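You operate a simulated robot arm through the tools that you are given. There is no shell and no other tool. Be economical: measure what you need, move in short steps, check, and stop when the job is done.

The job below is to be done with a simulated robot arm. You get a single attempt, and the scene is never put back.

## Task
Wind 20 m of thread on the grey spool.
Fine: set spool and dial before you start; when it is wound, stand it back in its cup. Set down upright: what you pick out.

Only the result counts: the job must be done as asked and must still hold three seconds after the hand-in. Knocking over, shifting, dropping, spilling or breaking anything else fails it.

## Robot
A 6-joint arm with a two-finger parallel gripper, fixed in place. Base frame: the origin is at the foot of the arm, x ahead of it, y to its left, z up; the work surface is at about z = 0. Lengths are in m, angles in degrees, forces in N, time in s.
With the tool pointing down near the work surface it reaches from about 0.14 to 0.58 m from the base axis. Its first joint turns from -66.0 to 66.0 degrees. Payload 2.1 kg.
Tool frame: the origin (TCP) lies between the finger pads and is the grasp point; the fingertips stand 0.03 m ahead of it; z points along the fingers, y is the line along which they close. The gripper opens to 0.094 m. The fingers are 0.028 m wide and 0.01 m thick; the gripper's body (0.05 by 0.096 m) begins 0.055 m behind the TCP.
Orientation is that of the tool frame in the base frame, as a unit quaternion [w, x, y, z]. With the fingers straight down and closing along the base's y, the tool's x points along the base's -x, its y along +y and its z along -z.

## Interface
- The arm moves only by the tool apply_moves. Its argument "commands" is text: rows parted by semicolons, each of 7 numbers parted by spaces: the shift along the base's x, y, z in units of 200 mm (1.0 is 200 mm), then the turn, a rotation vector about the base's x, y, z in units of 45 degrees (1.0 is 45 degrees), then the opening in per cent of the stroke, from 0 (shut) to 100 (fully open). In form: x y z ax ay az gripper; .... A call has 1 to 12 rows; each row is the pose to reach, as a shift and turn from the pose commanded when the call began. A call with a number of a shift or a turn outside -1 to 1 is refused whole. Each row takes 0.2 s and may step no farther than 0.05 m and 8.6 degrees from the row before; otherwise, or with a gripper value out of range, the whole call is refused. A pose out of reach is approached as far as the arm can. The call stops where the force on the tool passes 90 N (or 10 N more than at its start, if that is more) or the arm is blocked; 0.2 s more then pass. The fingers move at their own pace (about 0.072 m/s each) and stop on an object; they squeeze with about 22 N. The grip force told is the motor's: it shows also when the fingers shut on nothing. Time passes only in rows, and 0.2 s behind the last, so rows that repeat a pose let the fingers close. The reply holds the time, the measured pose of the TCP, the force on the tool along the base axes, the opening and the grip force, in the units named above and with some noise, with the torque about the TCP (base axes, N m) and any sound that the robot's microphone picked up.
- Cameras (640 x 400 px; columns grow to the right, rows downward): "scene" is fixed at [0.0552, -0.3785, 0.4676]; the picture's right is [0.75, -0.67, 0.00], its down [-0.48, -0.53, -0.70] and it looks along [0.47, 0.52, -0.72] (base axes); focal length 214 px, centre (320, 200). "wrist" rides on the gripper at [0.076, 0.014, -0.103] in the tool frame; the picture's right is [-0.18, 0.98, 0.00], its down [-0.75, -0.14, -0.64] and it looks along [-0.63, -0.12, 0.77] (tool axes); focal length 243 px, centre (320, 200). There is no depth. A picture from a camera that has moved, and an enlarged one, comes with that camera's place and axes in the base frame and with its lens.
- capture(camera): a new picture of that camera. No time passes.
- inspect(camera, box): a new picture of the part [left, top, right, bottom] of that camera's present view, enlarged. No time passes.
- hand_in(): hands the job in; it is judged then, once.

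Go step by step. Nothing tells you positions but the pictures and the camera data: compare them with the known pose of the tool, close in by small moves and look again before you grip or let go. The budget is 120 turns and 64 pictures, counting those below and the enlarged ones. Unless the task says otherwise, let go and move clear before handing in, and close with one line.

The tools are called after ">>>" as name(argument=value, ...) on one line, values as JSON. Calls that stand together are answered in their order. apply_moves: Moves the arm, as the interface text tells. Its arguments: {"type":"object","properties":{"commands":{"type":"string"}},"required":["commands"]} The other tools are called the same way: capture (camera) takes a picture; inspect (camera, box) takes an enlarged picture of a part of a camera's view; hand_in () hands the job in.

At the start:

```text
time_s: 0.0
ee_pos: [0.2415, 0.1185, 0.3285]
orientation: [0.0, 0.0, 1.0, 0.0]
ft_force: [0.2, 0.2, 0.0]
wrist_torque: [0.01, 0.0, -0.02]
width: 0.0939
gripper_force: 0.0
```

scene: 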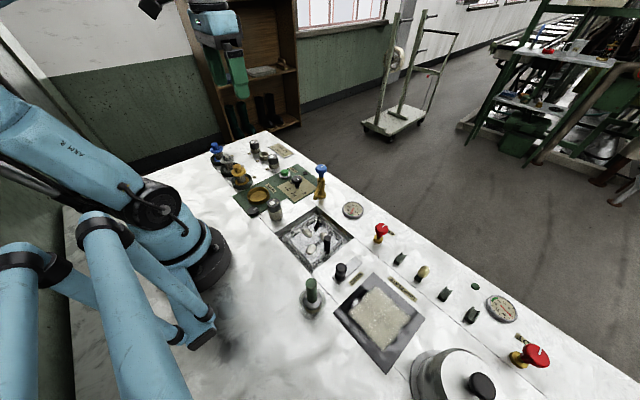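
wrist: 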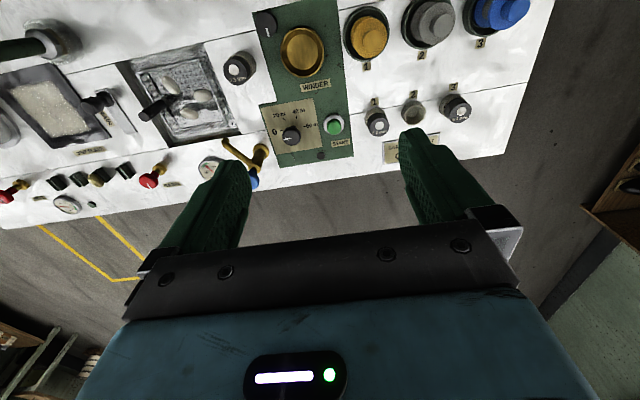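

I see a winder panel (green) with a cup-shaped seat, a dial and a green start button, plus three spools (orange, grey, blue) in cups. I'll look closer.

>>> inspect(camera="wrist", box=[240, 70, 480, 180])

>>> inspect(camera="wrist", box=[220, 0, 560, 100])

>>> inspect(camera="scene", box=[190, 120, 350, 220])

```text
2.67 times, centred on (360, 125) of wrist
camera zoom: at [0.1673, 0.1318, 0.4308], right [0.18, 0.98, 0.0], down [0.75, -0.14, 0.64], along [0.63, -0.12, -0.77], focal length 647 px, centre (213, 400)
```

zoom: 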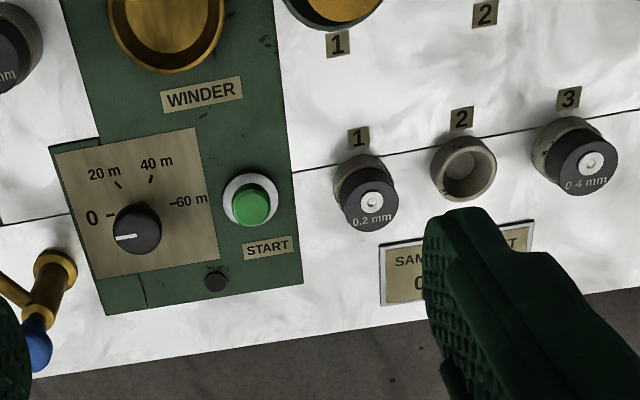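

```text
1.88 times, centred on (390, 50) of wrist
camera zoom: at [0.1673, 0.1318, 0.4308], right [0.18, 0.98, 0.0], down [0.75, -0.14, 0.64], along [0.63, -0.12, -0.77], focal length 457 px, centre (188, 482)
```

zoom: 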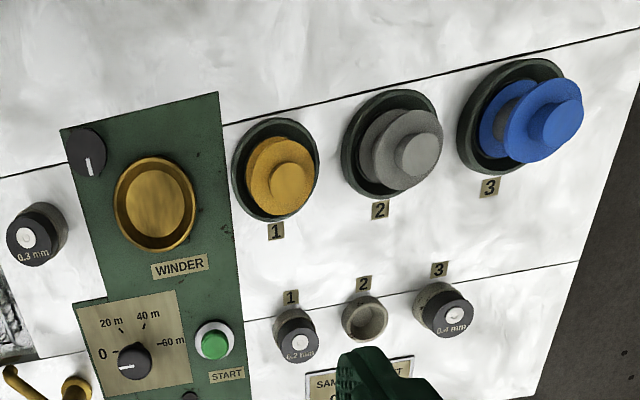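

```text
4.00 times, centred on (270, 170) of scene
camera zoom: at [0.0552, -0.3785, 0.4676], right [0.75, -0.67, 0.0], down [-0.48, -0.53, -0.7], along [0.47, 0.52, -0.72], focal length 858 px, centre (520, 320)
```

zoom: 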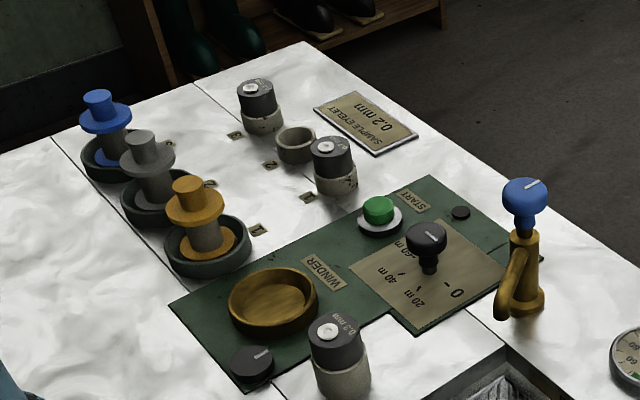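

The winder's seat is near (0.225,0.094), the grey spool near (0.22,0.274), the dial near (0.337,0.05) and START near (0.342,0.122). I'll move above the dial for a better look.

>>> apply_moves(commands="0.07 -0.085 -0.135 0 0 0 100; 0.15 -0.17 -0.27 0 0 0 100; 0.22 -0.255 -0.4 0 0 0 100; 0.29 -0.34 -0.54 0 0 0 100; 0.29 -0.34 -0.54 0 0 0 100")

>>> capture(camera="wrist")

>>> capture(camera="scene")

```text
time_s: 1.2
ee_pos: [0.3008, 0.0526, 0.2193]
orientation: [0.0, 0.0, 1.0, 0.0]
ft_force: [-0.6, -0.3, 0.4]
wrist_torque: [0.0, 0.0, -0.02]
width: 0.094
gripper_force: 0.1
```

```text
58 pictures are left
camera wrist: at [0.2268, 0.0651, 0.3224], right [0.18, 0.98, 0.0], down [0.75, -0.14, 0.64], along [0.63, -0.12, -0.77], focal length 243 px, centre (320, 200)
```

wrist: 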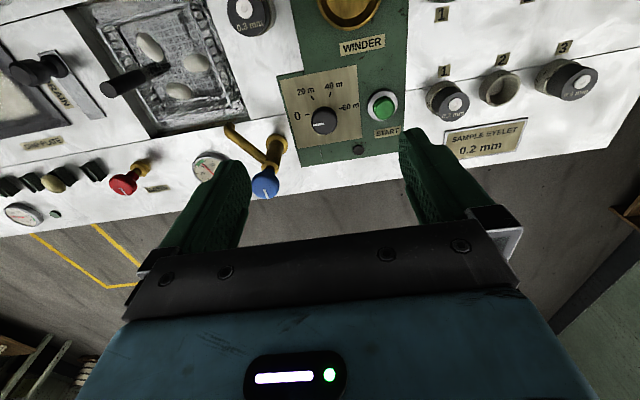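

```text
57 pictures are left
```

scene: 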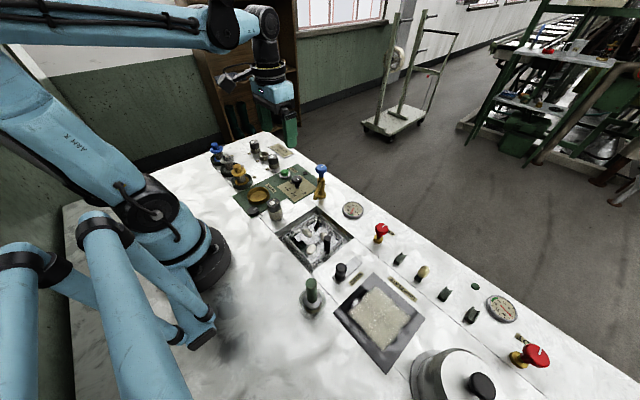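

The dial points near 0; I'll look at details of the dial, the 0.3 mm item and the seat.

>>> inspect(camera="wrist", box=[220, 50, 420, 175])

>>> inspect(camera="scene", box=[230, 165, 370, 275])

>>> inspect(camera="scene", box=[200, 135, 300, 200])

>>> inspect(camera="scene", box=[340, 190, 560, 380])

```text
3.20 times, centred on (320, 112) of wrist
camera zoom: at [0.2268, 0.0651, 0.3224], right [0.18, 0.98, 0.0], down [0.75, -0.14, 0.64], along [0.63, -0.12, -0.77], focal length 776 px, centre (320, 480)
```

zoom: 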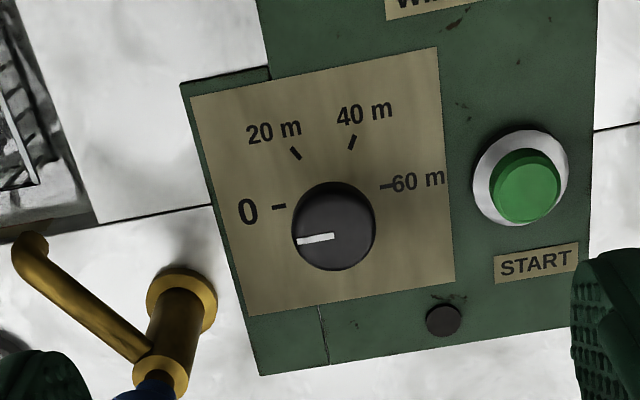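

```text
3.64 times, centred on (300, 220) of scene
camera zoom: at [0.0552, -0.3785, 0.4676], right [0.75, -0.67, 0.0], down [-0.48, -0.53, -0.7], along [0.47, 0.52, -0.72], focal length 780 px, centre (393, 127)
```

zoom: 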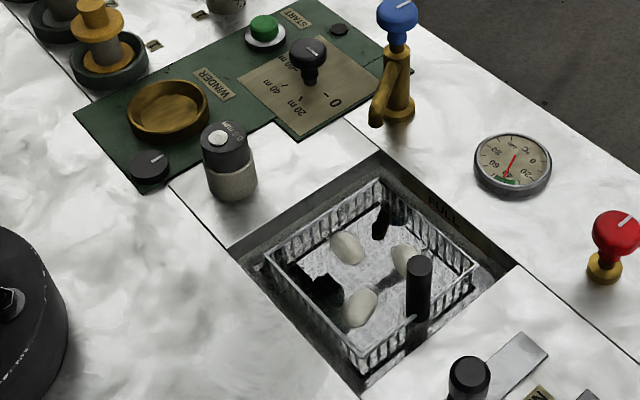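

```text
6.15 times, centred on (250, 168) of scene
camera zoom: at [0.0552, -0.3785, 0.4676], right [0.75, -0.67, 0.0], down [-0.48, -0.53, -0.7], along [0.47, 0.52, -0.72], focal length 1320 px, centre (751, 400)
```

zoom: 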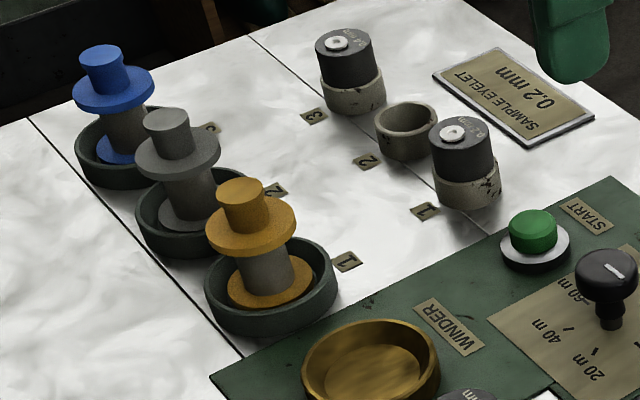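

```text
2.11 times, centred on (450, 285) of scene
camera zoom: at [0.0552, -0.3785, 0.4676], right [0.75, -0.67, 0.0], down [-0.48, -0.53, -0.7], along [0.47, 0.52, -0.72], focal length 452 px, centre (46, 21)
```

zoom: 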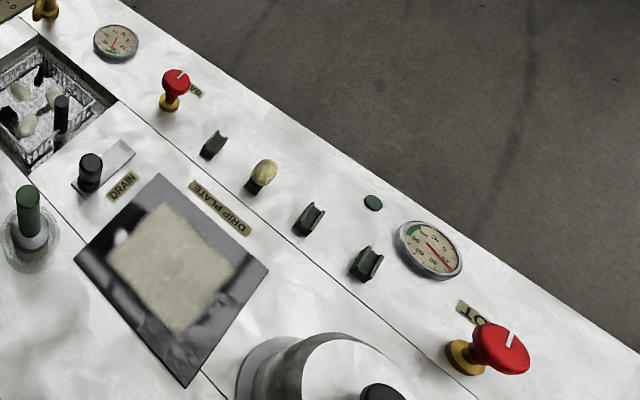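

Marks lie 60° apart around the dial (0 at −y, 20 m at 60° clockwise); knob about (0.340,0.049), top z≈0.036. I'll move over it and look.

>>> apply_moves(commands="0.1 -0.01 -0.2 0 0 0 55; 0.2 -0.01 -0.4 0 0 0 55; 0.2 -0.01 -0.6 0 0 0 55; 0.2 -0.01 -0.6 0 0 0 55")

>>> capture(camera="wrist")

>>> inspect(camera="scene", box=[230, 120, 390, 220])

```text
time_s: 2.2
ee_pos: [0.34, 0.049, 0.1001]
orientation: [0.002, 0.0, 1.0, -0.001]
ft_force: [1.0, -0.3, 0.0]
wrist_torque: [0.02, 0.03, -0.02]
width: 0.0517
gripper_force: 0.0
```

```text
52 pictures are left
camera wrist: at [0.2652, 0.0618, 0.2021], right [0.18, 0.98, 0.0], down [0.75, -0.14, 0.64], along [0.63, -0.12, -0.77], focal length 243 px, centre (320, 200)
```

wrist: 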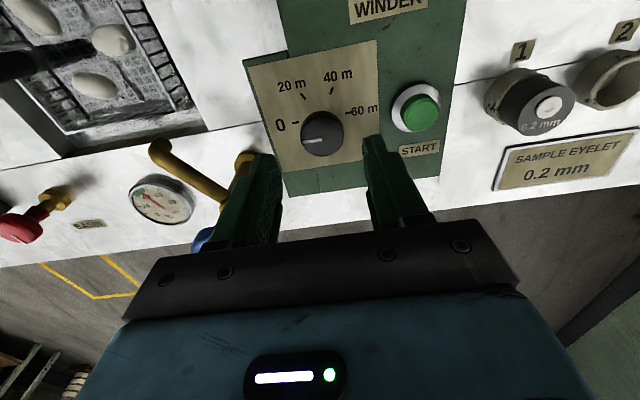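

```text
4.00 times, centred on (310, 170) of scene
camera zoom: at [0.0552, -0.3785, 0.4676], right [0.75, -0.67, 0.0], down [-0.48, -0.53, -0.7], along [0.47, 0.52, -0.72], focal length 858 px, centre (360, 320)
```

zoom: 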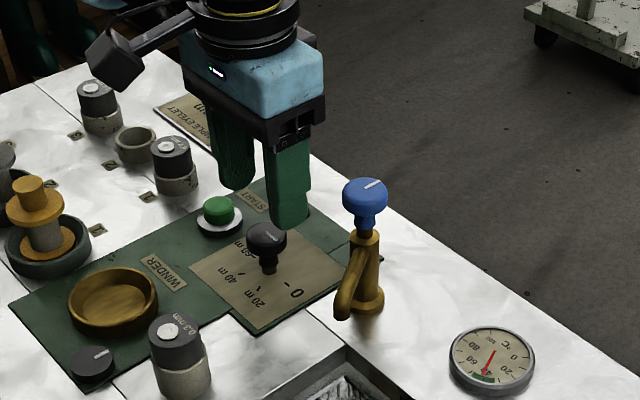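

The gripper is centred over the knob; descending and gripping.

>>> apply_moves(commands="0.005 0 -0.1 0 0 0 55; 0.005 0 -0.2 0 0 0 55; 0.005 0 -0.27 0 0 0 55; 0.005 0 -0.27 0 0 0 55; 0.005 0 -0.27 0 0 0 0; 0.005 0 -0.27 0 0 0 0; 0.005 0 -0.27 0 0 0 0")

>>> inspect(camera="scene", box=[230, 120, 390, 220])

```text
time_s: 3.8
ee_pos: [0.3407, 0.0495, 0.0458]
orientation: [0.001, -0.001, 1.0, 0.004]
ft_force: [0.1, 26.4, -20.4]
wrist_torque: [-0.06, -0.31, -0.03]
width: 0.0315
gripper_force: 45.0
```

```text
4.00 times, centred on (310, 170) of scene
camera zoom: at [0.0553, -0.3785, 0.4676], right [0.75, -0.67, 0.0], down [-0.48, -0.53, -0.7], along [0.47, 0.52, -0.72], focal length 858 px, centre (360, 320)
```

zoom: 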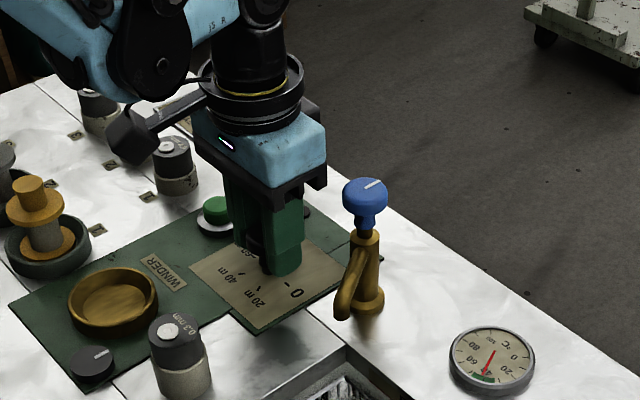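

Gripped (31.5 mm wide) with some side force; I'll ease +y a little and start to turn clockwise.

>>> apply_moves(commands="0 0.01 0 0 0 0 0; 0 0.01 0 0 0 -0.1 0; 0 0.01 0 0 0 -0.2 0")

```text
time_s: 4.6
ee_pos: [0.3409, 0.0487, 0.0444]
orientation: [0.0, 0.08, 0.997, 0.0]
ft_force: [-3.2, 9.7, -20.8]
wrist_torque: [0.21, -0.38, -0.01]
width: 0.0312
gripper_force: 45.2
```

Turning works with falling forces. Continue toward 60°.

>>> apply_moves(commands="0 0.005 0 0 0 -0.17 0; 0 0.005 0 0 0 -0.34 0; 0 0.005 0 0 0 -0.51 0; 0 0.005 0 0 0 -0.68 0; 0 0.005 0 0 0 -0.85 0; 0 0.005 0 0 0 -1.0 0")

>>> capture(camera="wrist")

```text
time_s: 6.0
ee_pos: [0.3399, 0.0496, 0.0449]
orientation: [0.002, 0.456, 0.89, -0.003]
ft_force: [-10.4, -29.3, -11.5]
wrist_torque: [0.56, 0.65, 0.01]
width: 0.0316
gripper_force: 45.2
```

```text
49 pictures are left
camera wrist: at [0.3092, 0.1196, 0.1482], right [0.91, 0.42, 0.0], down [0.33, -0.69, 0.65], along [0.27, -0.59, -0.76], focal length 243 px, centre (320, 200)
```

wrist: 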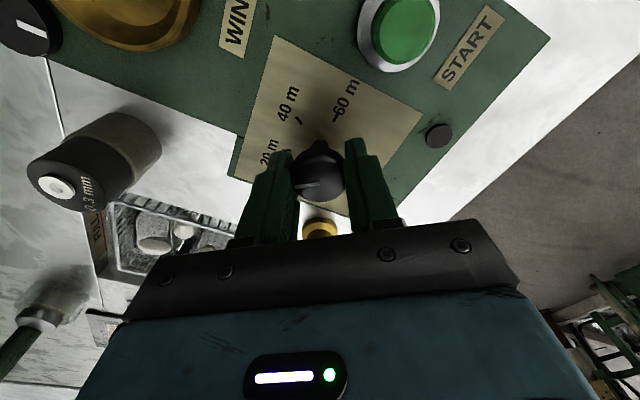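

Turned ~54° so far; the pointer follows. Finish to 60°, then release.

>>> apply_moves(commands="-0.002 -0.005 0 0 0 -0.133 0; -0.002 -0.005 0 0 0 -0.133 0; -0.002 -0.005 0 0 0 -0.133 55; -0.002 -0.005 0 0 0 -0.133 55; -0.002 -0.005 0.15 0 0 -0.133 55; -0.002 -0.005 0.35 0 0 -0.133 55; -0.002 -0.005 0.5 0 0 -0.133 55")

>>> inspect(camera="scene", box=[250, 150, 330, 200])

>>> capture(camera="wrist")

```text
time_s: 7.6
ee_pos: [0.339, 0.0498, 0.1468]
orientation: [0.001, 0.5, 0.866, 0.0]
ft_force: [0.0, -0.2, -0.6]
wrist_torque: [0.0, 0.0, 0.0]
width: 0.0518
gripper_force: 0.1
```

```text
8.00 times, centred on (290, 175) of scene
camera zoom: at [0.0552, -0.3785, 0.4676], right [0.75, -0.67, 0.0], down [-0.48, -0.53, -0.7], along [0.47, 0.52, -0.72], focal length 1716 px, centre (560, 400)
```

zoom: 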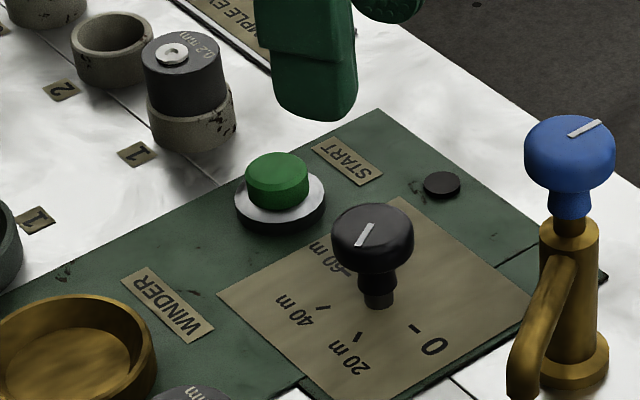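

```text
47 pictures are left
camera wrist: at [0.3156, 0.122, 0.2489], right [0.94, 0.33, 0.0], down [0.25, -0.72, 0.64], along [0.21, -0.61, -0.77], focal length 243 px, centre (320, 200)
```

wrist: 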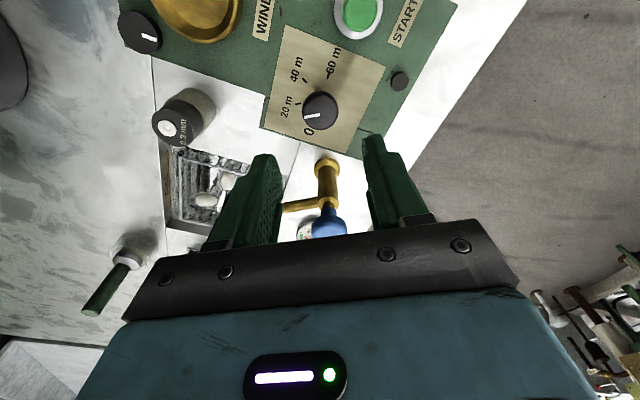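

>>> inspect(camera="wrist", box=[260, 60, 380, 140])

```text
5.00 times, centred on (320, 100) of wrist
camera zoom: at [0.3156, 0.122, 0.2489], right [0.94, 0.33, 0.0], down [0.25, -0.72, 0.64], along [0.21, -0.61, -0.77], focal length 1213 px, centre (320, 700)
```

zoom: 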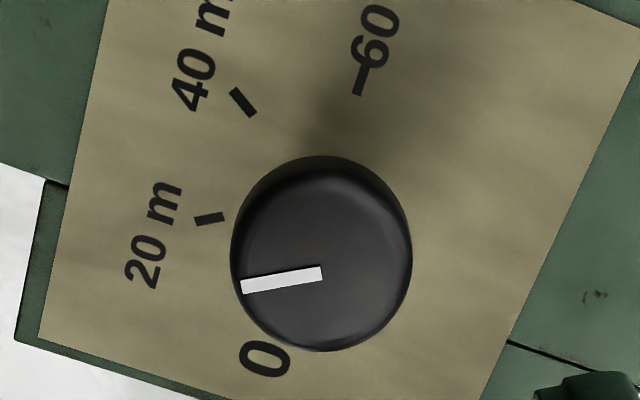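

The dial stands exactly at 20 m (pointer 60°). Now travel to the grey spool while turning the tool back.

>>> apply_moves(commands="-0.06 0.1 0.15 0 0 0.15 55; -0.12 0.25 0.25 0 0 0.3 55; -0.2 0.4 0.25 0 0 0.45 55; -0.28 0.55 0.25 0 0 0.6 55; -0.36 0.7 0.25 0 0 0.75 55; -0.45 0.85 0.25 0 0 0.9 55")

>>> apply_moves(commands="-0.07 0.13 0 0 0 0.14 60; -0.145 0.27 0 0 0 0.28 60; -0.145 0.27 0 0 0 0.433 60; -0.145 0.27 0 0 0 0.433 60")

>>> capture(camera="wrist")

>>> inspect(camera="scene", box=[190, 110, 310, 230])

```text
time_s: 9.0
ee_pos: [0.2513, 0.2213, 0.1977]
orientation: [0.001, 0.169, 0.986, 0.001]
ft_force: [0.7, 0.0, 0.7]
wrist_torque: [0.02, 0.02, 0.02]
width: 0.0519
gripper_force: 0.2
```

```text
time_s: 10.0
ee_pos: [0.2217, 0.2744, 0.1963]
orientation: [0.001, 0.0, 1.0, 0.0]
ft_force: [-0.4, 0.4, -0.1]
wrist_torque: [0.0, 0.01, 0.01]
width: 0.0564
gripper_force: 0.0
```

```text
45 pictures are left
camera wrist: at [0.1469, 0.2879, 0.2986], right [0.18, 0.98, 0.0], down [0.75, -0.14, 0.64], along [0.63, -0.12, -0.77], focal length 243 px, centre (320, 200)
```

wrist: 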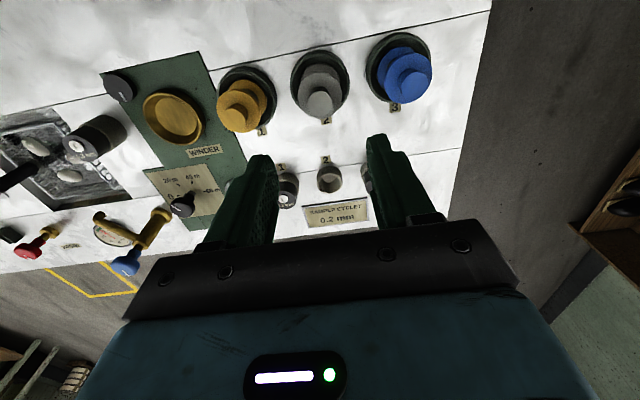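

```text
3.33 times, centred on (250, 170) of scene
camera zoom: at [0.0552, -0.3785, 0.4676], right [0.75, -0.67, 0.0], down [-0.48, -0.53, -0.7], along [0.47, 0.52, -0.72], focal length 715 px, centre (553, 300)
```

zoom: 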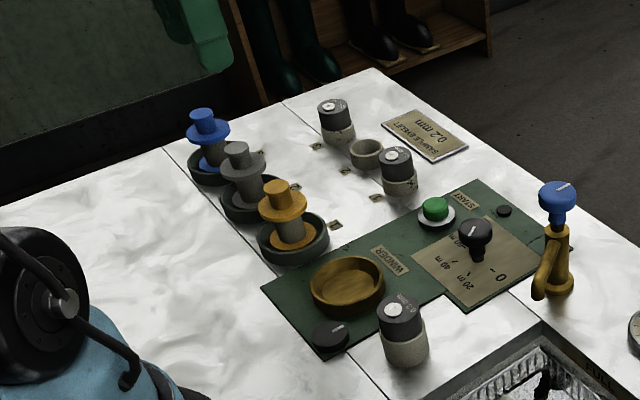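

>>> inspect(camera="wrist", box=[200, 20, 440, 140])

>>> inspect(camera="scene", box=[205, 135, 285, 185])

```text
2.67 times, centred on (320, 80) of wrist
camera zoom: at [0.1469, 0.2879, 0.2986], right [0.18, 0.98, 0.0], down [0.75, -0.14, 0.64], along [0.63, -0.12, -0.77], focal length 647 px, centre (320, 520)
```

zoom: 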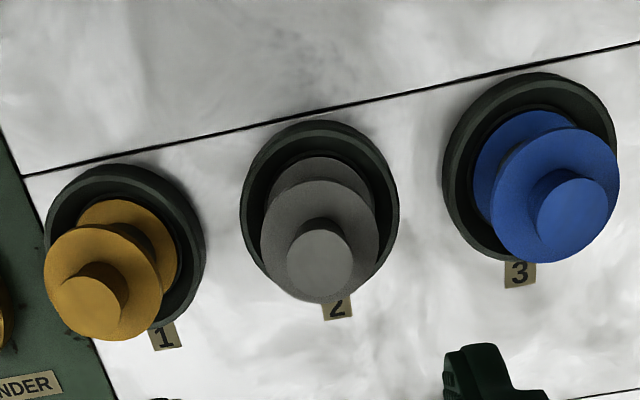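

```text
8.00 times, centred on (245, 160) of scene
camera zoom: at [0.0552, -0.3785, 0.4676], right [0.75, -0.67, 0.0], down [-0.48, -0.53, -0.7], along [0.47, 0.52, -0.72], focal length 1716 px, centre (920, 520)
```

zoom: 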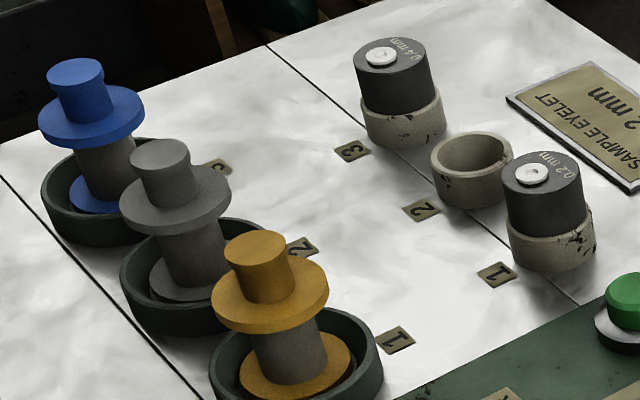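

The stub of the grey spool is at about (0.2226,0.273), z 0.042–0.065, ⌀≈23 mm. I'll descend with the tips partly down the stub and check.

>>> apply_moves(commands="0.005 -0.005 -0.2 0 0 0 60; 0.005 -0.005 -0.4 0 0 0 60; 0.005 -0.005 -0.54 0 0 0 60; 0.005 -0.005 -0.54 0 0 0 60")

>>> capture(camera="wrist")

>>> inspect(camera="scene", box=[190, 120, 290, 185])

```text
time_s: 11.0
ee_pos: [0.2222, 0.2735, 0.0882]
orientation: [0.001, 0.001, 1.0, 0.0]
ft_force: [0.0, -0.5, 0.5]
wrist_torque: [0.02, 0.01, 0.01]
width: 0.0565
gripper_force: 0.0
```

```text
41 pictures are left
camera wrist: at [0.1485, 0.287, 0.1904], right [0.18, 0.98, 0.0], down [0.75, -0.14, 0.64], along [0.63, -0.12, -0.77], focal length 243 px, centre (320, 200)
```

wrist: 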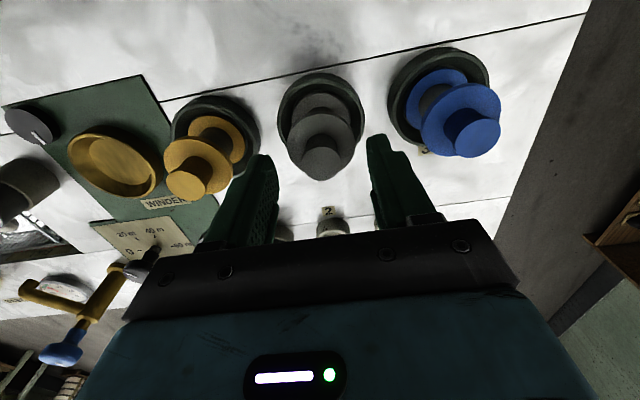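

```text
6.15 times, centred on (240, 152) of scene
camera zoom: at [0.0552, -0.3785, 0.4676], right [0.75, -0.67, 0.0], down [-0.48, -0.53, -0.7], along [0.47, 0.52, -0.72], focal length 1320 px, centre (812, 492)
```

zoom: 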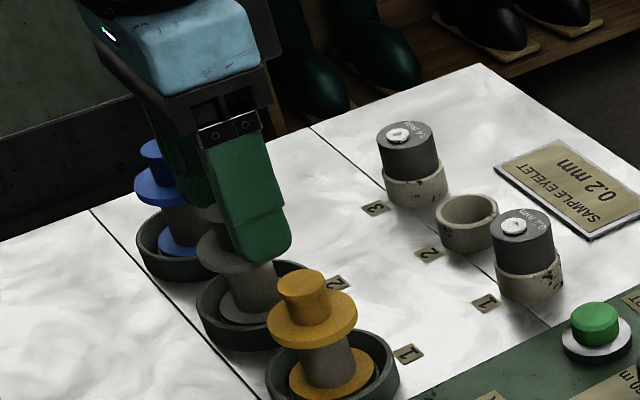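

Well aligned. Lower about 12 mm and grip the stub.

>>> apply_moves(commands="0 0 -0.055 0 0 0 60; 0 0 -0.055 0 0 0 60; 0 0 -0.055 0 0 0 0; 0 0 -0.055 0 0 0 0; 0 0 -0.055 0 0 0 0; 0 0 -0.055 0 0 0 0")

>>> capture(camera="wrist")

```text
time_s: 12.4
ee_pos: [0.2232, 0.2734, 0.0769]
orientation: [0.001, 0.001, 1.0, 0.0]
ft_force: [-0.3, -0.5, 0.1]
wrist_torque: [-0.01, 0.0, 0.02]
width: 0.0427
gripper_force: 21.9
```

```text
39 pictures are left
camera wrist: at [0.1482, 0.2869, 0.1797], right [0.18, 0.98, 0.0], down [0.75, -0.14, 0.64], along [0.63, -0.12, -0.77], focal length 243 px, centre (320, 200)
```

wrist: 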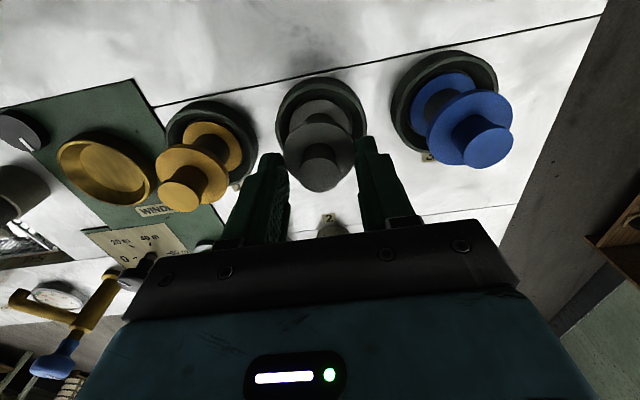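

Width 43 mm means the tips closed on the upper flange, not the stub. I'll open, rise a few mm and grip the stub.

>>> apply_moves(commands="0 0 0 0 0 0 60; 0 0 0 0 0 0 60; 0 0 0.027 0 0 0 60; 0 0 0.027 0 0 0 60; 0 0 0.027 0 0 0 0; 0 0 0.027 0 0 0 0; 0 0 0.027 0 0 0 0; 0 0 0.027 0 0 0 0")

>>> capture(camera="wrist")

>>> inspect(camera="scene", box=[190, 120, 290, 185])

```text
time_s: 14.2
ee_pos: [0.2226, 0.2733, 0.0816]
orientation: [0.001, 0.0, 1.0, 0.0]
ft_force: [-0.4, -0.5, 2.4]
wrist_torque: [0.01, -0.01, -0.02]
width: 0.0219
gripper_force: 21.8
```

```text
38 pictures are left
camera wrist: at [0.1481, 0.2869, 0.1851], right [0.18, 0.98, 0.0], down [0.75, -0.14, 0.64], along [0.63, -0.12, -0.77], focal length 243 px, centre (320, 200)
```

wrist: 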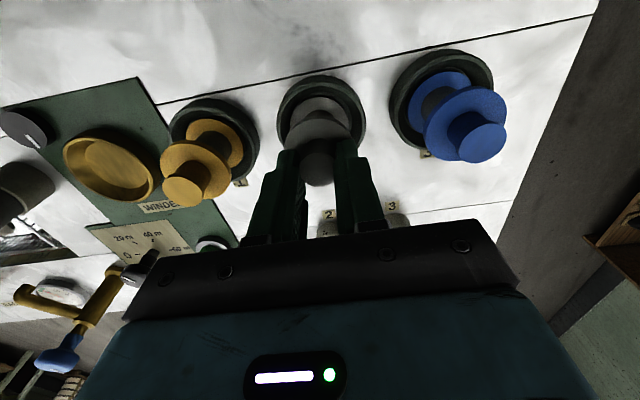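

```text
6.15 times, centred on (240, 152) of scene
camera zoom: at [0.0552, -0.3785, 0.4676], right [0.75, -0.67, 0.0], down [-0.48, -0.53, -0.7], along [0.47, 0.52, -0.72], focal length 1320 px, centre (812, 492)
```

zoom: 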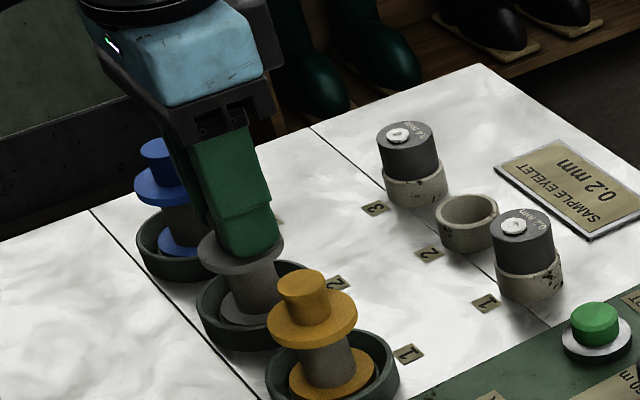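

Stub gripped (22 mm). Lift straight up and carry over toward the winder seat.

>>> apply_moves(commands="0 0 0.1 0 0 0 0; 0 0 0.3 0 0 0 0; 0 0 0.5 0 0 0 0; 0 -0.2 0.5 0 0 0 0; 0 -0.4 0.5 0 0 0 0; 0 -0.6 0.5 0 0 0 0; 0 -0.75 0.5 0 0 0 0; 0 -0.88 0.5 0 0 0 0; 0 -0.88 0.5 0 0 0 0")

>>> capture(camera="wrist")

>>> inspect(camera="scene", box=[190, 100, 350, 220])

```text
time_s: 16.2
ee_pos: [0.2225, 0.0985, 0.1826]
orientation: [0.002, 0.0, 1.0, 0.0]
ft_force: [1.2, 0.8, -1.2]
wrist_torque: [0.02, -0.01, 0.0]
width: 0.0217
gripper_force: 22.1
```

```text
36 pictures are left
camera wrist: at [0.1476, 0.1113, 0.2842], right [0.18, 0.98, 0.0], down [0.75, -0.14, 0.64], along [0.63, -0.12, -0.77], focal length 243 px, centre (320, 200)
```

wrist: 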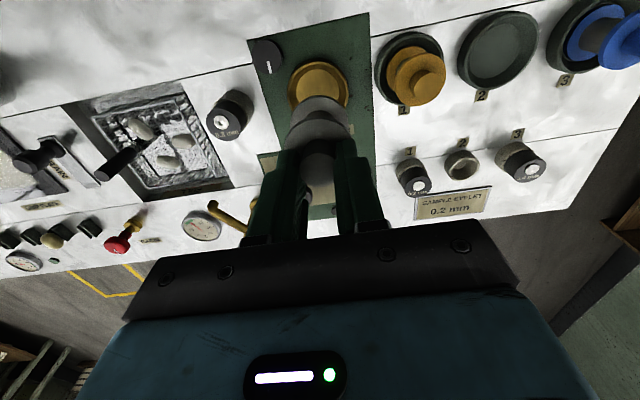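

```text
3.33 times, centred on (270, 160) of scene
camera zoom: at [0.0552, -0.3785, 0.4676], right [0.75, -0.67, 0.0], down [-0.48, -0.53, -0.7], along [0.47, 0.52, -0.72], focal length 715 px, centre (487, 333)
```

zoom: 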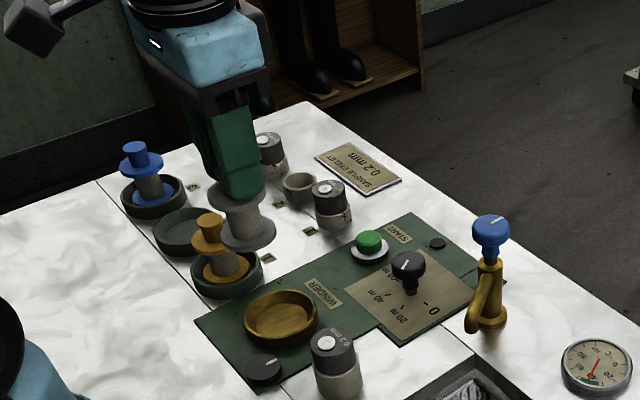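

>>> inspect(camera="wrist", box=[240, 30, 400, 130])

>>> inspect(camera="scene", box=[230, 170, 310, 220])

```text
4.00 times, centred on (320, 80) of wrist
camera zoom: at [0.1476, 0.1113, 0.2842], right [0.18, 0.98, 0.0], down [0.75, -0.14, 0.64], along [0.63, -0.12, -0.77], focal length 970 px, centre (320, 680)
```

zoom: 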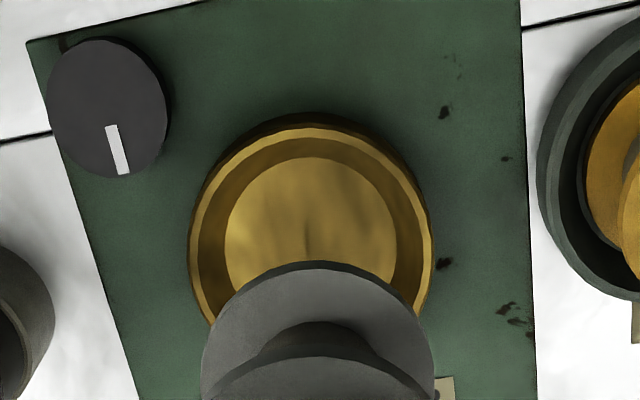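

```text
8.00 times, centred on (270, 195) of scene
camera zoom: at [0.0552, -0.3785, 0.4676], right [0.75, -0.67, 0.0], down [-0.48, -0.53, -0.7], along [0.47, 0.52, -0.72], focal length 1716 px, centre (720, 240)
```

zoom: 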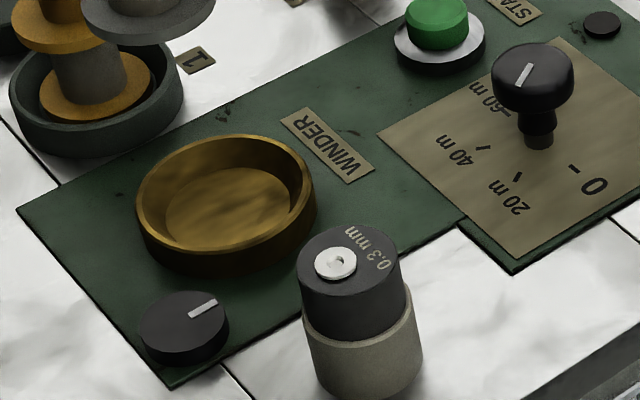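

Seat centre ≈ (0.2268,0.0928), floor ⌀≈49 mm versus flange 43 mm. Shift over it, lower partway and look.

>>> apply_moves(commands="0.023 -0.023 0 0 0 0 0; 0.023 -0.023 -0.15 0 0 0 0; 0.023 -0.023 -0.3 0 0 0 0; 0.023 -0.023 -0.36 0 0 0 0; 0.023 -0.023 -0.36 0 0 0 0")

>>> inspect(camera="wrist", box=[240, 30, 400, 190])

>>> inspect(camera="scene", box=[220, 150, 300, 220])

```text
time_s: 17.4
ee_pos: [0.2271, 0.0935, 0.1104]
orientation: [0.001, 0.0, 1.0, 0.0]
ft_force: [-0.4, -0.2, -0.3]
wrist_torque: [-0.01, -0.01, 0.0]
width: 0.0218
gripper_force: 21.6
```

```text
2.50 times, centred on (320, 110) of wrist
camera zoom: at [0.1523, 0.1063, 0.213], right [0.18, 0.98, 0.0], down [0.75, -0.14, 0.64], along [0.63, -0.12, -0.77], focal length 606 px, centre (320, 425)
```

zoom: 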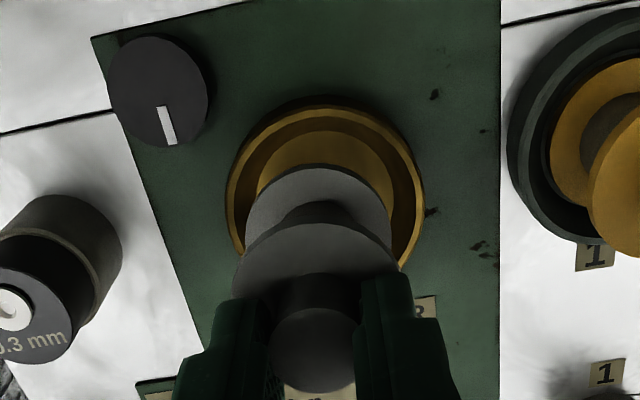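

```text
5.71 times, centred on (260, 185) of scene
camera zoom: at [0.0552, -0.3785, 0.4676], right [0.75, -0.67, 0.0], down [-0.48, -0.53, -0.7], along [0.47, 0.52, -0.72], focal length 1226 px, centre (663, 286)
```

zoom: 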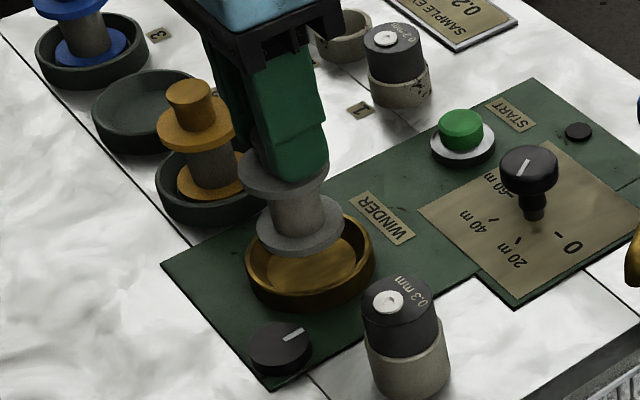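

Aligned. Lower toward the floor gently.

>>> apply_moves(commands="0 -0.001 -0.05 0 0 0 0; 0 -0.001 -0.09 0 0 0 0; 0 -0.001 -0.105 0 0 0 0; 0 -0.001 -0.115 0 0 0 0; 0 -0.001 -0.115 0 0 0 0")

>>> inspect(camera="scene", box=[220, 150, 300, 220])

```text
time_s: 18.6
ee_pos: [0.2273, 0.0929, 0.0865]
orientation: [0.001, 0.001, 1.0, 0.0]
ft_force: [-0.1, 0.0, 0.4]
wrist_torque: [-0.01, -0.01, 0.04]
width: 0.0217
gripper_force: 22.3
```

```text
5.71 times, centred on (260, 185) of scene
camera zoom: at [0.0552, -0.3785, 0.4676], right [0.75, -0.67, 0.0], down [-0.48, -0.53, -0.7], along [0.47, 0.52, -0.72], focal length 1226 px, centre (663, 286)
```

zoom: 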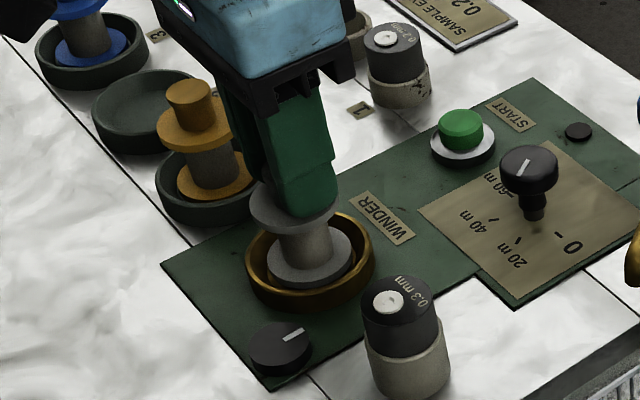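

>>> apply_moves(commands="0 0 -0.008 0 0 0 0; 0 0 -0.016 0 0 0 0; 0 0 -0.016 0 0 0 0")

```text
time_s: 19.4
ee_pos: [0.2275, 0.0932, 0.0832]
orientation: [0.001, 0.0, 1.0, 0.0]
ft_force: [0.2, 0.3, -0.3]
wrist_torque: [0.01, -0.02, 0.0]
width: 0.0217
gripper_force: 21.6
```

>>> apply_moves(commands="0 0 -0.006 0 0 0 0; 0 0 -0.012 0 0 0 0; 0 0 -0.012 0 0 0 0")

>>> inspect(camera="wrist", box=[240, 30, 400, 190])

```text
time_s: 20.2
ee_pos: [0.2271, 0.093, 0.0829]
orientation: [0.001, -0.001, 1.0, 0.001]
ft_force: [0.3, 4.1, 18.5]
wrist_torque: [0.11, 0.02, 0.03]
width: 0.0213
gripper_force: 22.1
```

```text
2.50 times, centred on (320, 110) of wrist
camera zoom: at [0.1526, 0.1061, 0.1846], right [0.18, 0.98, 0.0], down [0.75, -0.14, 0.64], along [0.63, -0.12, -0.77], focal length 606 px, centre (320, 425)
```

zoom: 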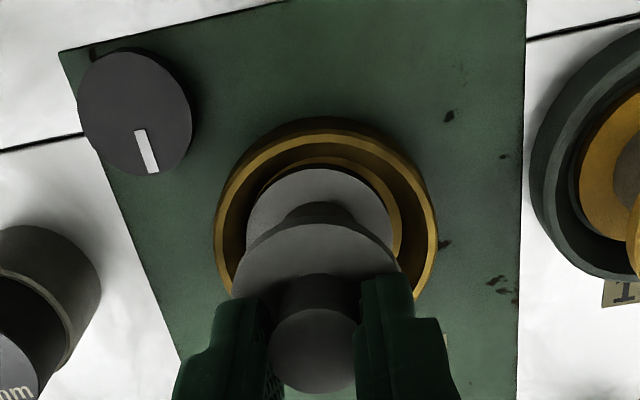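

Contact at z≈0.083, spool about 1–2 mm to −y of the centre. I'll ease up slightly, nudge +y, set down and release.

>>> apply_moves(commands="0 0 0.015 0 0 0 0; 0 0.008 0.015 0 0 0 0; 0 0.008 0.002 0 0 0 0; 0 0.008 0.002 0 0 0 0")

```text
time_s: 21.2
ee_pos: [0.2268, 0.0945, 0.0822]
orientation: [0.001, 0.0, 1.0, 0.0]
ft_force: [-1.3, 0.3, 7.9]
wrist_torque: [-0.04, 0.13, 0.0]
width: 0.0218
gripper_force: 21.8
```

Now pure vertical contact. Release and rise.

>>> apply_moves(commands="0 0 0.003 0 0 0 20; 0 0 0.003 0 0 0 60; 0 0 0.003 0 0 0 60; 0 0 0.003 0 0 0 60; 0 0 0.15 0 0 0 60; 0 0 0.35 0 0 0 60; 0 0 0.5 0 0 0 60; 0 0 0.5 0 0 0 60")

>>> capture(camera="wrist")

>>> inspect(camera="scene", box=[220, 130, 320, 220])

```text
time_s: 23.0
ee_pos: [0.2269, 0.094, 0.1823]
orientation: [0.001, 0.001, 1.0, 0.001]
ft_force: [-1.0, -0.4, -0.4]
wrist_torque: [0.03, -0.02, 0.0]
width: 0.0561
gripper_force: 0.0
```

```text
28 pictures are left
camera wrist: at [0.1524, 0.1079, 0.2853], right [0.18, 0.98, 0.0], down [0.75, -0.14, 0.64], along [0.63, -0.12, -0.77], focal length 243 px, centre (320, 200)
```

wrist: 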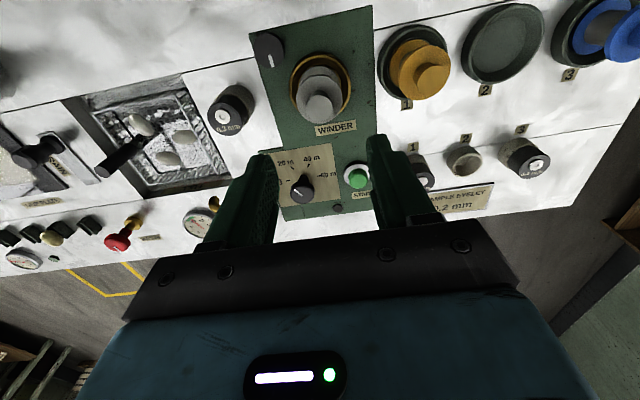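

```text
4.44 times, centred on (270, 175) of scene
camera zoom: at [0.0552, -0.3785, 0.4676], right [0.75, -0.67, 0.0], down [-0.48, -0.53, -0.7], along [0.47, 0.52, -0.72], focal length 953 px, centre (542, 311)
```

zoom: 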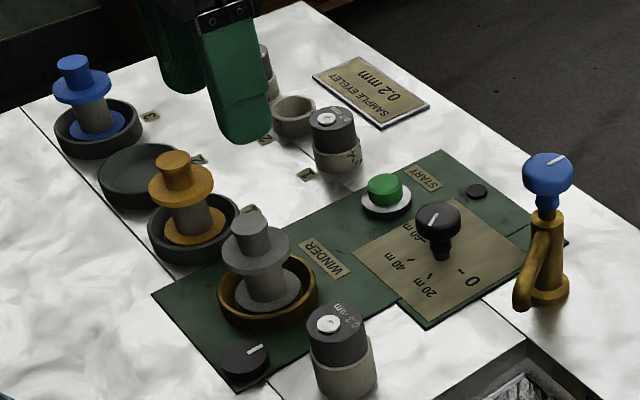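

The spool stands upright in the seat. Next: shut the fingers and move above START (≈0.347,0.124).

>>> apply_moves(commands="0.2 0.05 0 0 0 0 0; 0.4 0.1 0 0 0 0 0; 0.6 0.15 0 0 0 0 0; 0.6 0.15 -0.2 0 0 0 0; 0.6 0.15 -0.45 0 0 0 0; 0.6 0.15 -0.55 0 0 0 0; 0.6 0.15 -0.55 0 0 0 0")

>>> capture(camera="wrist")

>>> inspect(camera="scene", box=[240, 130, 320, 200])

```text
time_s: 24.6
ee_pos: [0.3465, 0.124, 0.0725]
orientation: [0.001, 0.0, 1.0, 0.0]
ft_force: [0.2, 0.5, 0.9]
wrist_torque: [-0.01, 0.01, 0.02]
width: 0.0
gripper_force: 22.1
```

```text
26 pictures are left
camera wrist: at [0.2731, 0.1375, 0.1755], right [0.18, 0.98, 0.0], down [0.75, -0.14, 0.64], along [0.63, -0.12, -0.77], focal length 243 px, centre (320, 200)
```

wrist: 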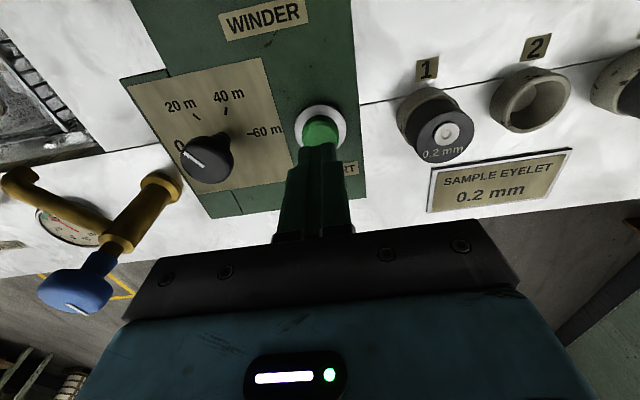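

```text
5.71 times, centred on (280, 165) of scene
camera zoom: at [0.0552, -0.3785, 0.4676], right [0.75, -0.67, 0.0], down [-0.48, -0.53, -0.7], along [0.47, 0.52, -0.72], focal length 1226 px, centre (549, 400)
```

zoom: 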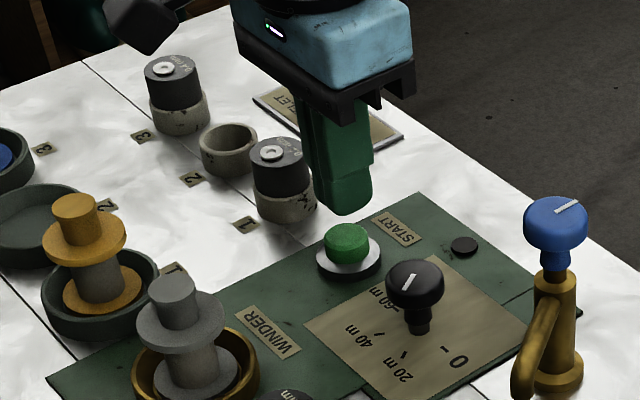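

START's centre is about (0.343,0.124). Shift −4 mm in x and press down gently.

>>> apply_moves(commands="-0.018 0 -0.03 0 0 0 0; -0.018 0 -0.07 0 0 0 0; -0.018 0 -0.09 0 0 0 0; -0.018 0 -0.1 0 0 0 0; -0.018 0 -0.11 0 0 0 0; -0.018 0 -0.12 0 0 0 0")

```text
time_s: 26.0
ee_pos: [0.3434, 0.1233, 0.0486]
orientation: [0.0, 0.0, 1.0, 0.0]
ft_force: [-1.2, 0.3, 1.6]
wrist_torque: [-0.02, 0.02, 0.02]
width: 0.0
gripper_force: 22.1
heard: click
```

A click was heard. Back off and look/listen.

>>> apply_moves(commands="0 0 0.05 0 0 0 0; 0 0 0.2 0 0 0 0; 0 0 0.4 0 0 0 0; -0.02 0 0.5 0 0 0 0")

>>> inspect(camera="scene", box=[220, 130, 320, 220])

>>> capture(camera="wrist")

```text
time_s: 27.0
ee_pos: [0.3407, 0.1229, 0.1473]
orientation: [0.001, 0.001, 1.0, 0.0]
ft_force: [-0.5, 0.1, 0.1]
wrist_torque: [-0.02, -0.02, 0.03]
width: 0.0
gripper_force: 21.6
```

```text
4.44 times, centred on (270, 175) of scene
camera zoom: at [0.0552, -0.3785, 0.4676], right [0.75, -0.67, 0.0], down [-0.48, -0.53, -0.7], along [0.47, 0.52, -0.72], focal length 953 px, centre (542, 311)
```

zoom: 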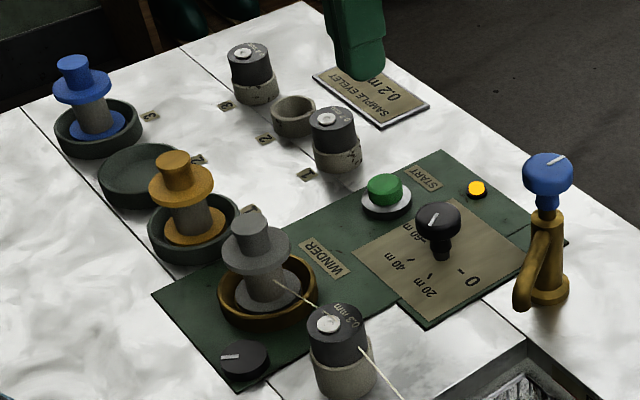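

```text
23 pictures are left
camera wrist: at [0.2659, 0.1372, 0.251], right [0.18, 0.98, 0.0], down [0.75, -0.14, 0.64], along [0.63, -0.12, -0.77], focal length 243 px, centre (320, 200)
```

wrist: 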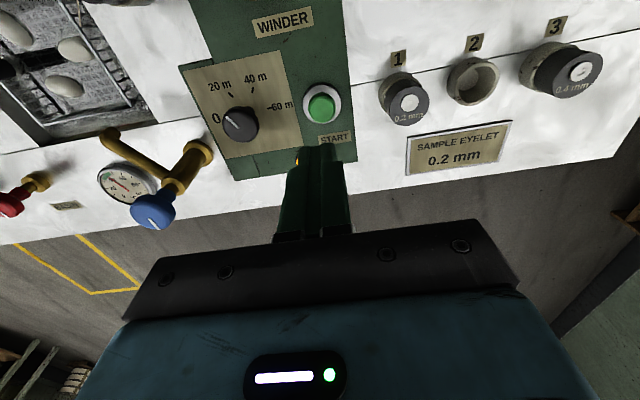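

It's running: the lamp is lit, thread is feeding and the counter disc turns. I'll wait.

>>> apply_moves(commands="0 0 0 0 0 0 30; 0 0 0 0 0 0 60; 0 0 0 0 0 0 60; 0 0 0 0 0 0 60; 0 0 0 0 0 0 60; 0 0 0 0 0 0 60; 0 0 0 0 0 0 60; 0 0 0 0 0 0 60; 0 0 0 0 0 0 60; 0 0 0 0 0 0 60; 0 0 0 0 0 0 60; 0 0 0 0 0 0 60")

>>> apply_moves(commands="0 0 0 0 0 0 60; 0 0 0 0 0 0 60; 0 0 0 0 0 0 60; 0 0 0 0 0 0 60; 0 0 0 0 0 0 60; 0 0 0 0 0 0 60; 0 0 0 0 0 0 60; 0 0 0 0 0 0 60; 0 0 0 0 0 0 60; 0 0 0 0 0 0 60; 0 0 0 0 0 0 60; 0 0 0 0 0 0 60")

>>> inspect(camera="scene", box=[220, 130, 320, 220])

```text
time_s: 29.6
ee_pos: [0.3394, 0.1226, 0.1477]
orientation: [0.002, -0.001, 1.0, 0.0]
ft_force: [0.9, 0.8, -0.5]
wrist_torque: [0.0, -0.02, -0.01]
width: 0.0562
gripper_force: 0.1
```

```text
time_s: 32.2
ee_pos: [0.3402, 0.1246, 0.1482]
orientation: [0.001, 0.0, 1.0, 0.0]
ft_force: [-0.4, 0.5, 0.4]
wrist_torque: [0.01, -0.03, -0.01]
width: 0.0563
gripper_force: 0.1
```

```text
4.44 times, centred on (270, 175) of scene
camera zoom: at [0.0552, -0.3785, 0.4676], right [0.75, -0.67, 0.0], down [-0.48, -0.53, -0.7], along [0.47, 0.52, -0.72], focal length 953 px, centre (542, 311)
```

zoom: 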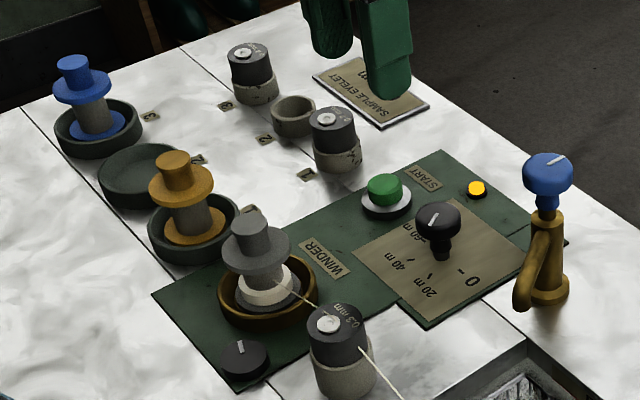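

Thread is building up at the bottom of the spool; the lamp is still lit. Wait on.

>>> apply_moves(commands="0 0 0 0 0 0 60; 0 0 0 0 0 0 60; 0 0 0 0 0 0 60; 0 0 0 0 0 0 60; 0 0 0 0 0 0 60; 0 0 0 0 0 0 60; 0 0 0 0 0 0 60; 0 0 0 0 0 0 60; 0 0 0 0 0 0 60; 0 0 0 0 0 0 60; 0 0 0 0 0 0 60; 0 0 0 0 0 0 60")

>>> apply_moves(commands="0 0 0 0 0 0 60; 0 0 0 0 0 0 60; 0 0 0 0 0 0 60; 0 0 0 0 0 0 60; 0 0 0 0 0 0 60; 0 0 0 0 0 0 60; 0 0 0 0 0 0 60; 0 0 0 0 0 0 60; 0 0 0 0 0 0 60; 0 0 0 0 0 0 60; 0 0 0 0 0 0 60; 0 0 0 0 0 0 60")

>>> apply_moves(commands="0 0 0 0 0 0 60; 0 0 0 0 0 0 60; 0 0 0 0 0 0 60; 0 0 0 0 0 0 60; 0 0 0 0 0 0 60; 0 0 0 0 0 0 60; 0 0 0 0 0 0 60; 0 0 0 0 0 0 60; 0 0 0 0 0 0 60; 0 0 0 0 0 0 60; 0 0 0 0 0 0 60; 0 0 0 0 0 0 60")

>>> inspect(camera="scene", box=[220, 130, 320, 220])

```text
time_s: 34.8
ee_pos: [0.3404, 0.1239, 0.1478]
orientation: [0.001, 0.0, 1.0, 0.0]
ft_force: [0.1, 0.3, -0.3]
wrist_torque: [-0.02, -0.01, 0.01]
width: 0.0566
gripper_force: 0.0
```

```text
time_s: 37.4
ee_pos: [0.3411, 0.1241, 0.1488]
orientation: [0.001, 0.0, 1.0, 0.0]
ft_force: [-0.3, -0.5, 0.5]
wrist_torque: [0.02, 0.05, 0.01]
width: 0.0564
gripper_force: 0.0
```

```text
time_s: 40.0
ee_pos: [0.3404, 0.1242, 0.1493]
orientation: [0.001, 0.0, 1.0, 0.0]
ft_force: [-0.4, -0.8, 0.2]
wrist_torque: [0.02, 0.04, 0.04]
width: 0.0566
gripper_force: 0.0
```

```text
4.44 times, centred on (270, 175) of scene
camera zoom: at [0.0552, -0.3785, 0.4676], right [0.75, -0.67, 0.0], down [-0.48, -0.53, -0.7], along [0.47, 0.52, -0.72], focal length 953 px, centre (542, 311)
```

zoom: 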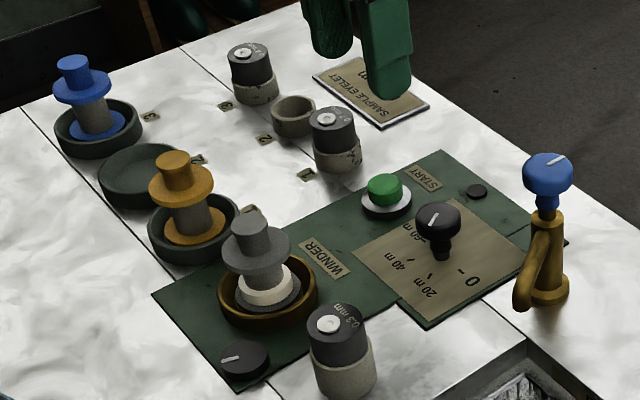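

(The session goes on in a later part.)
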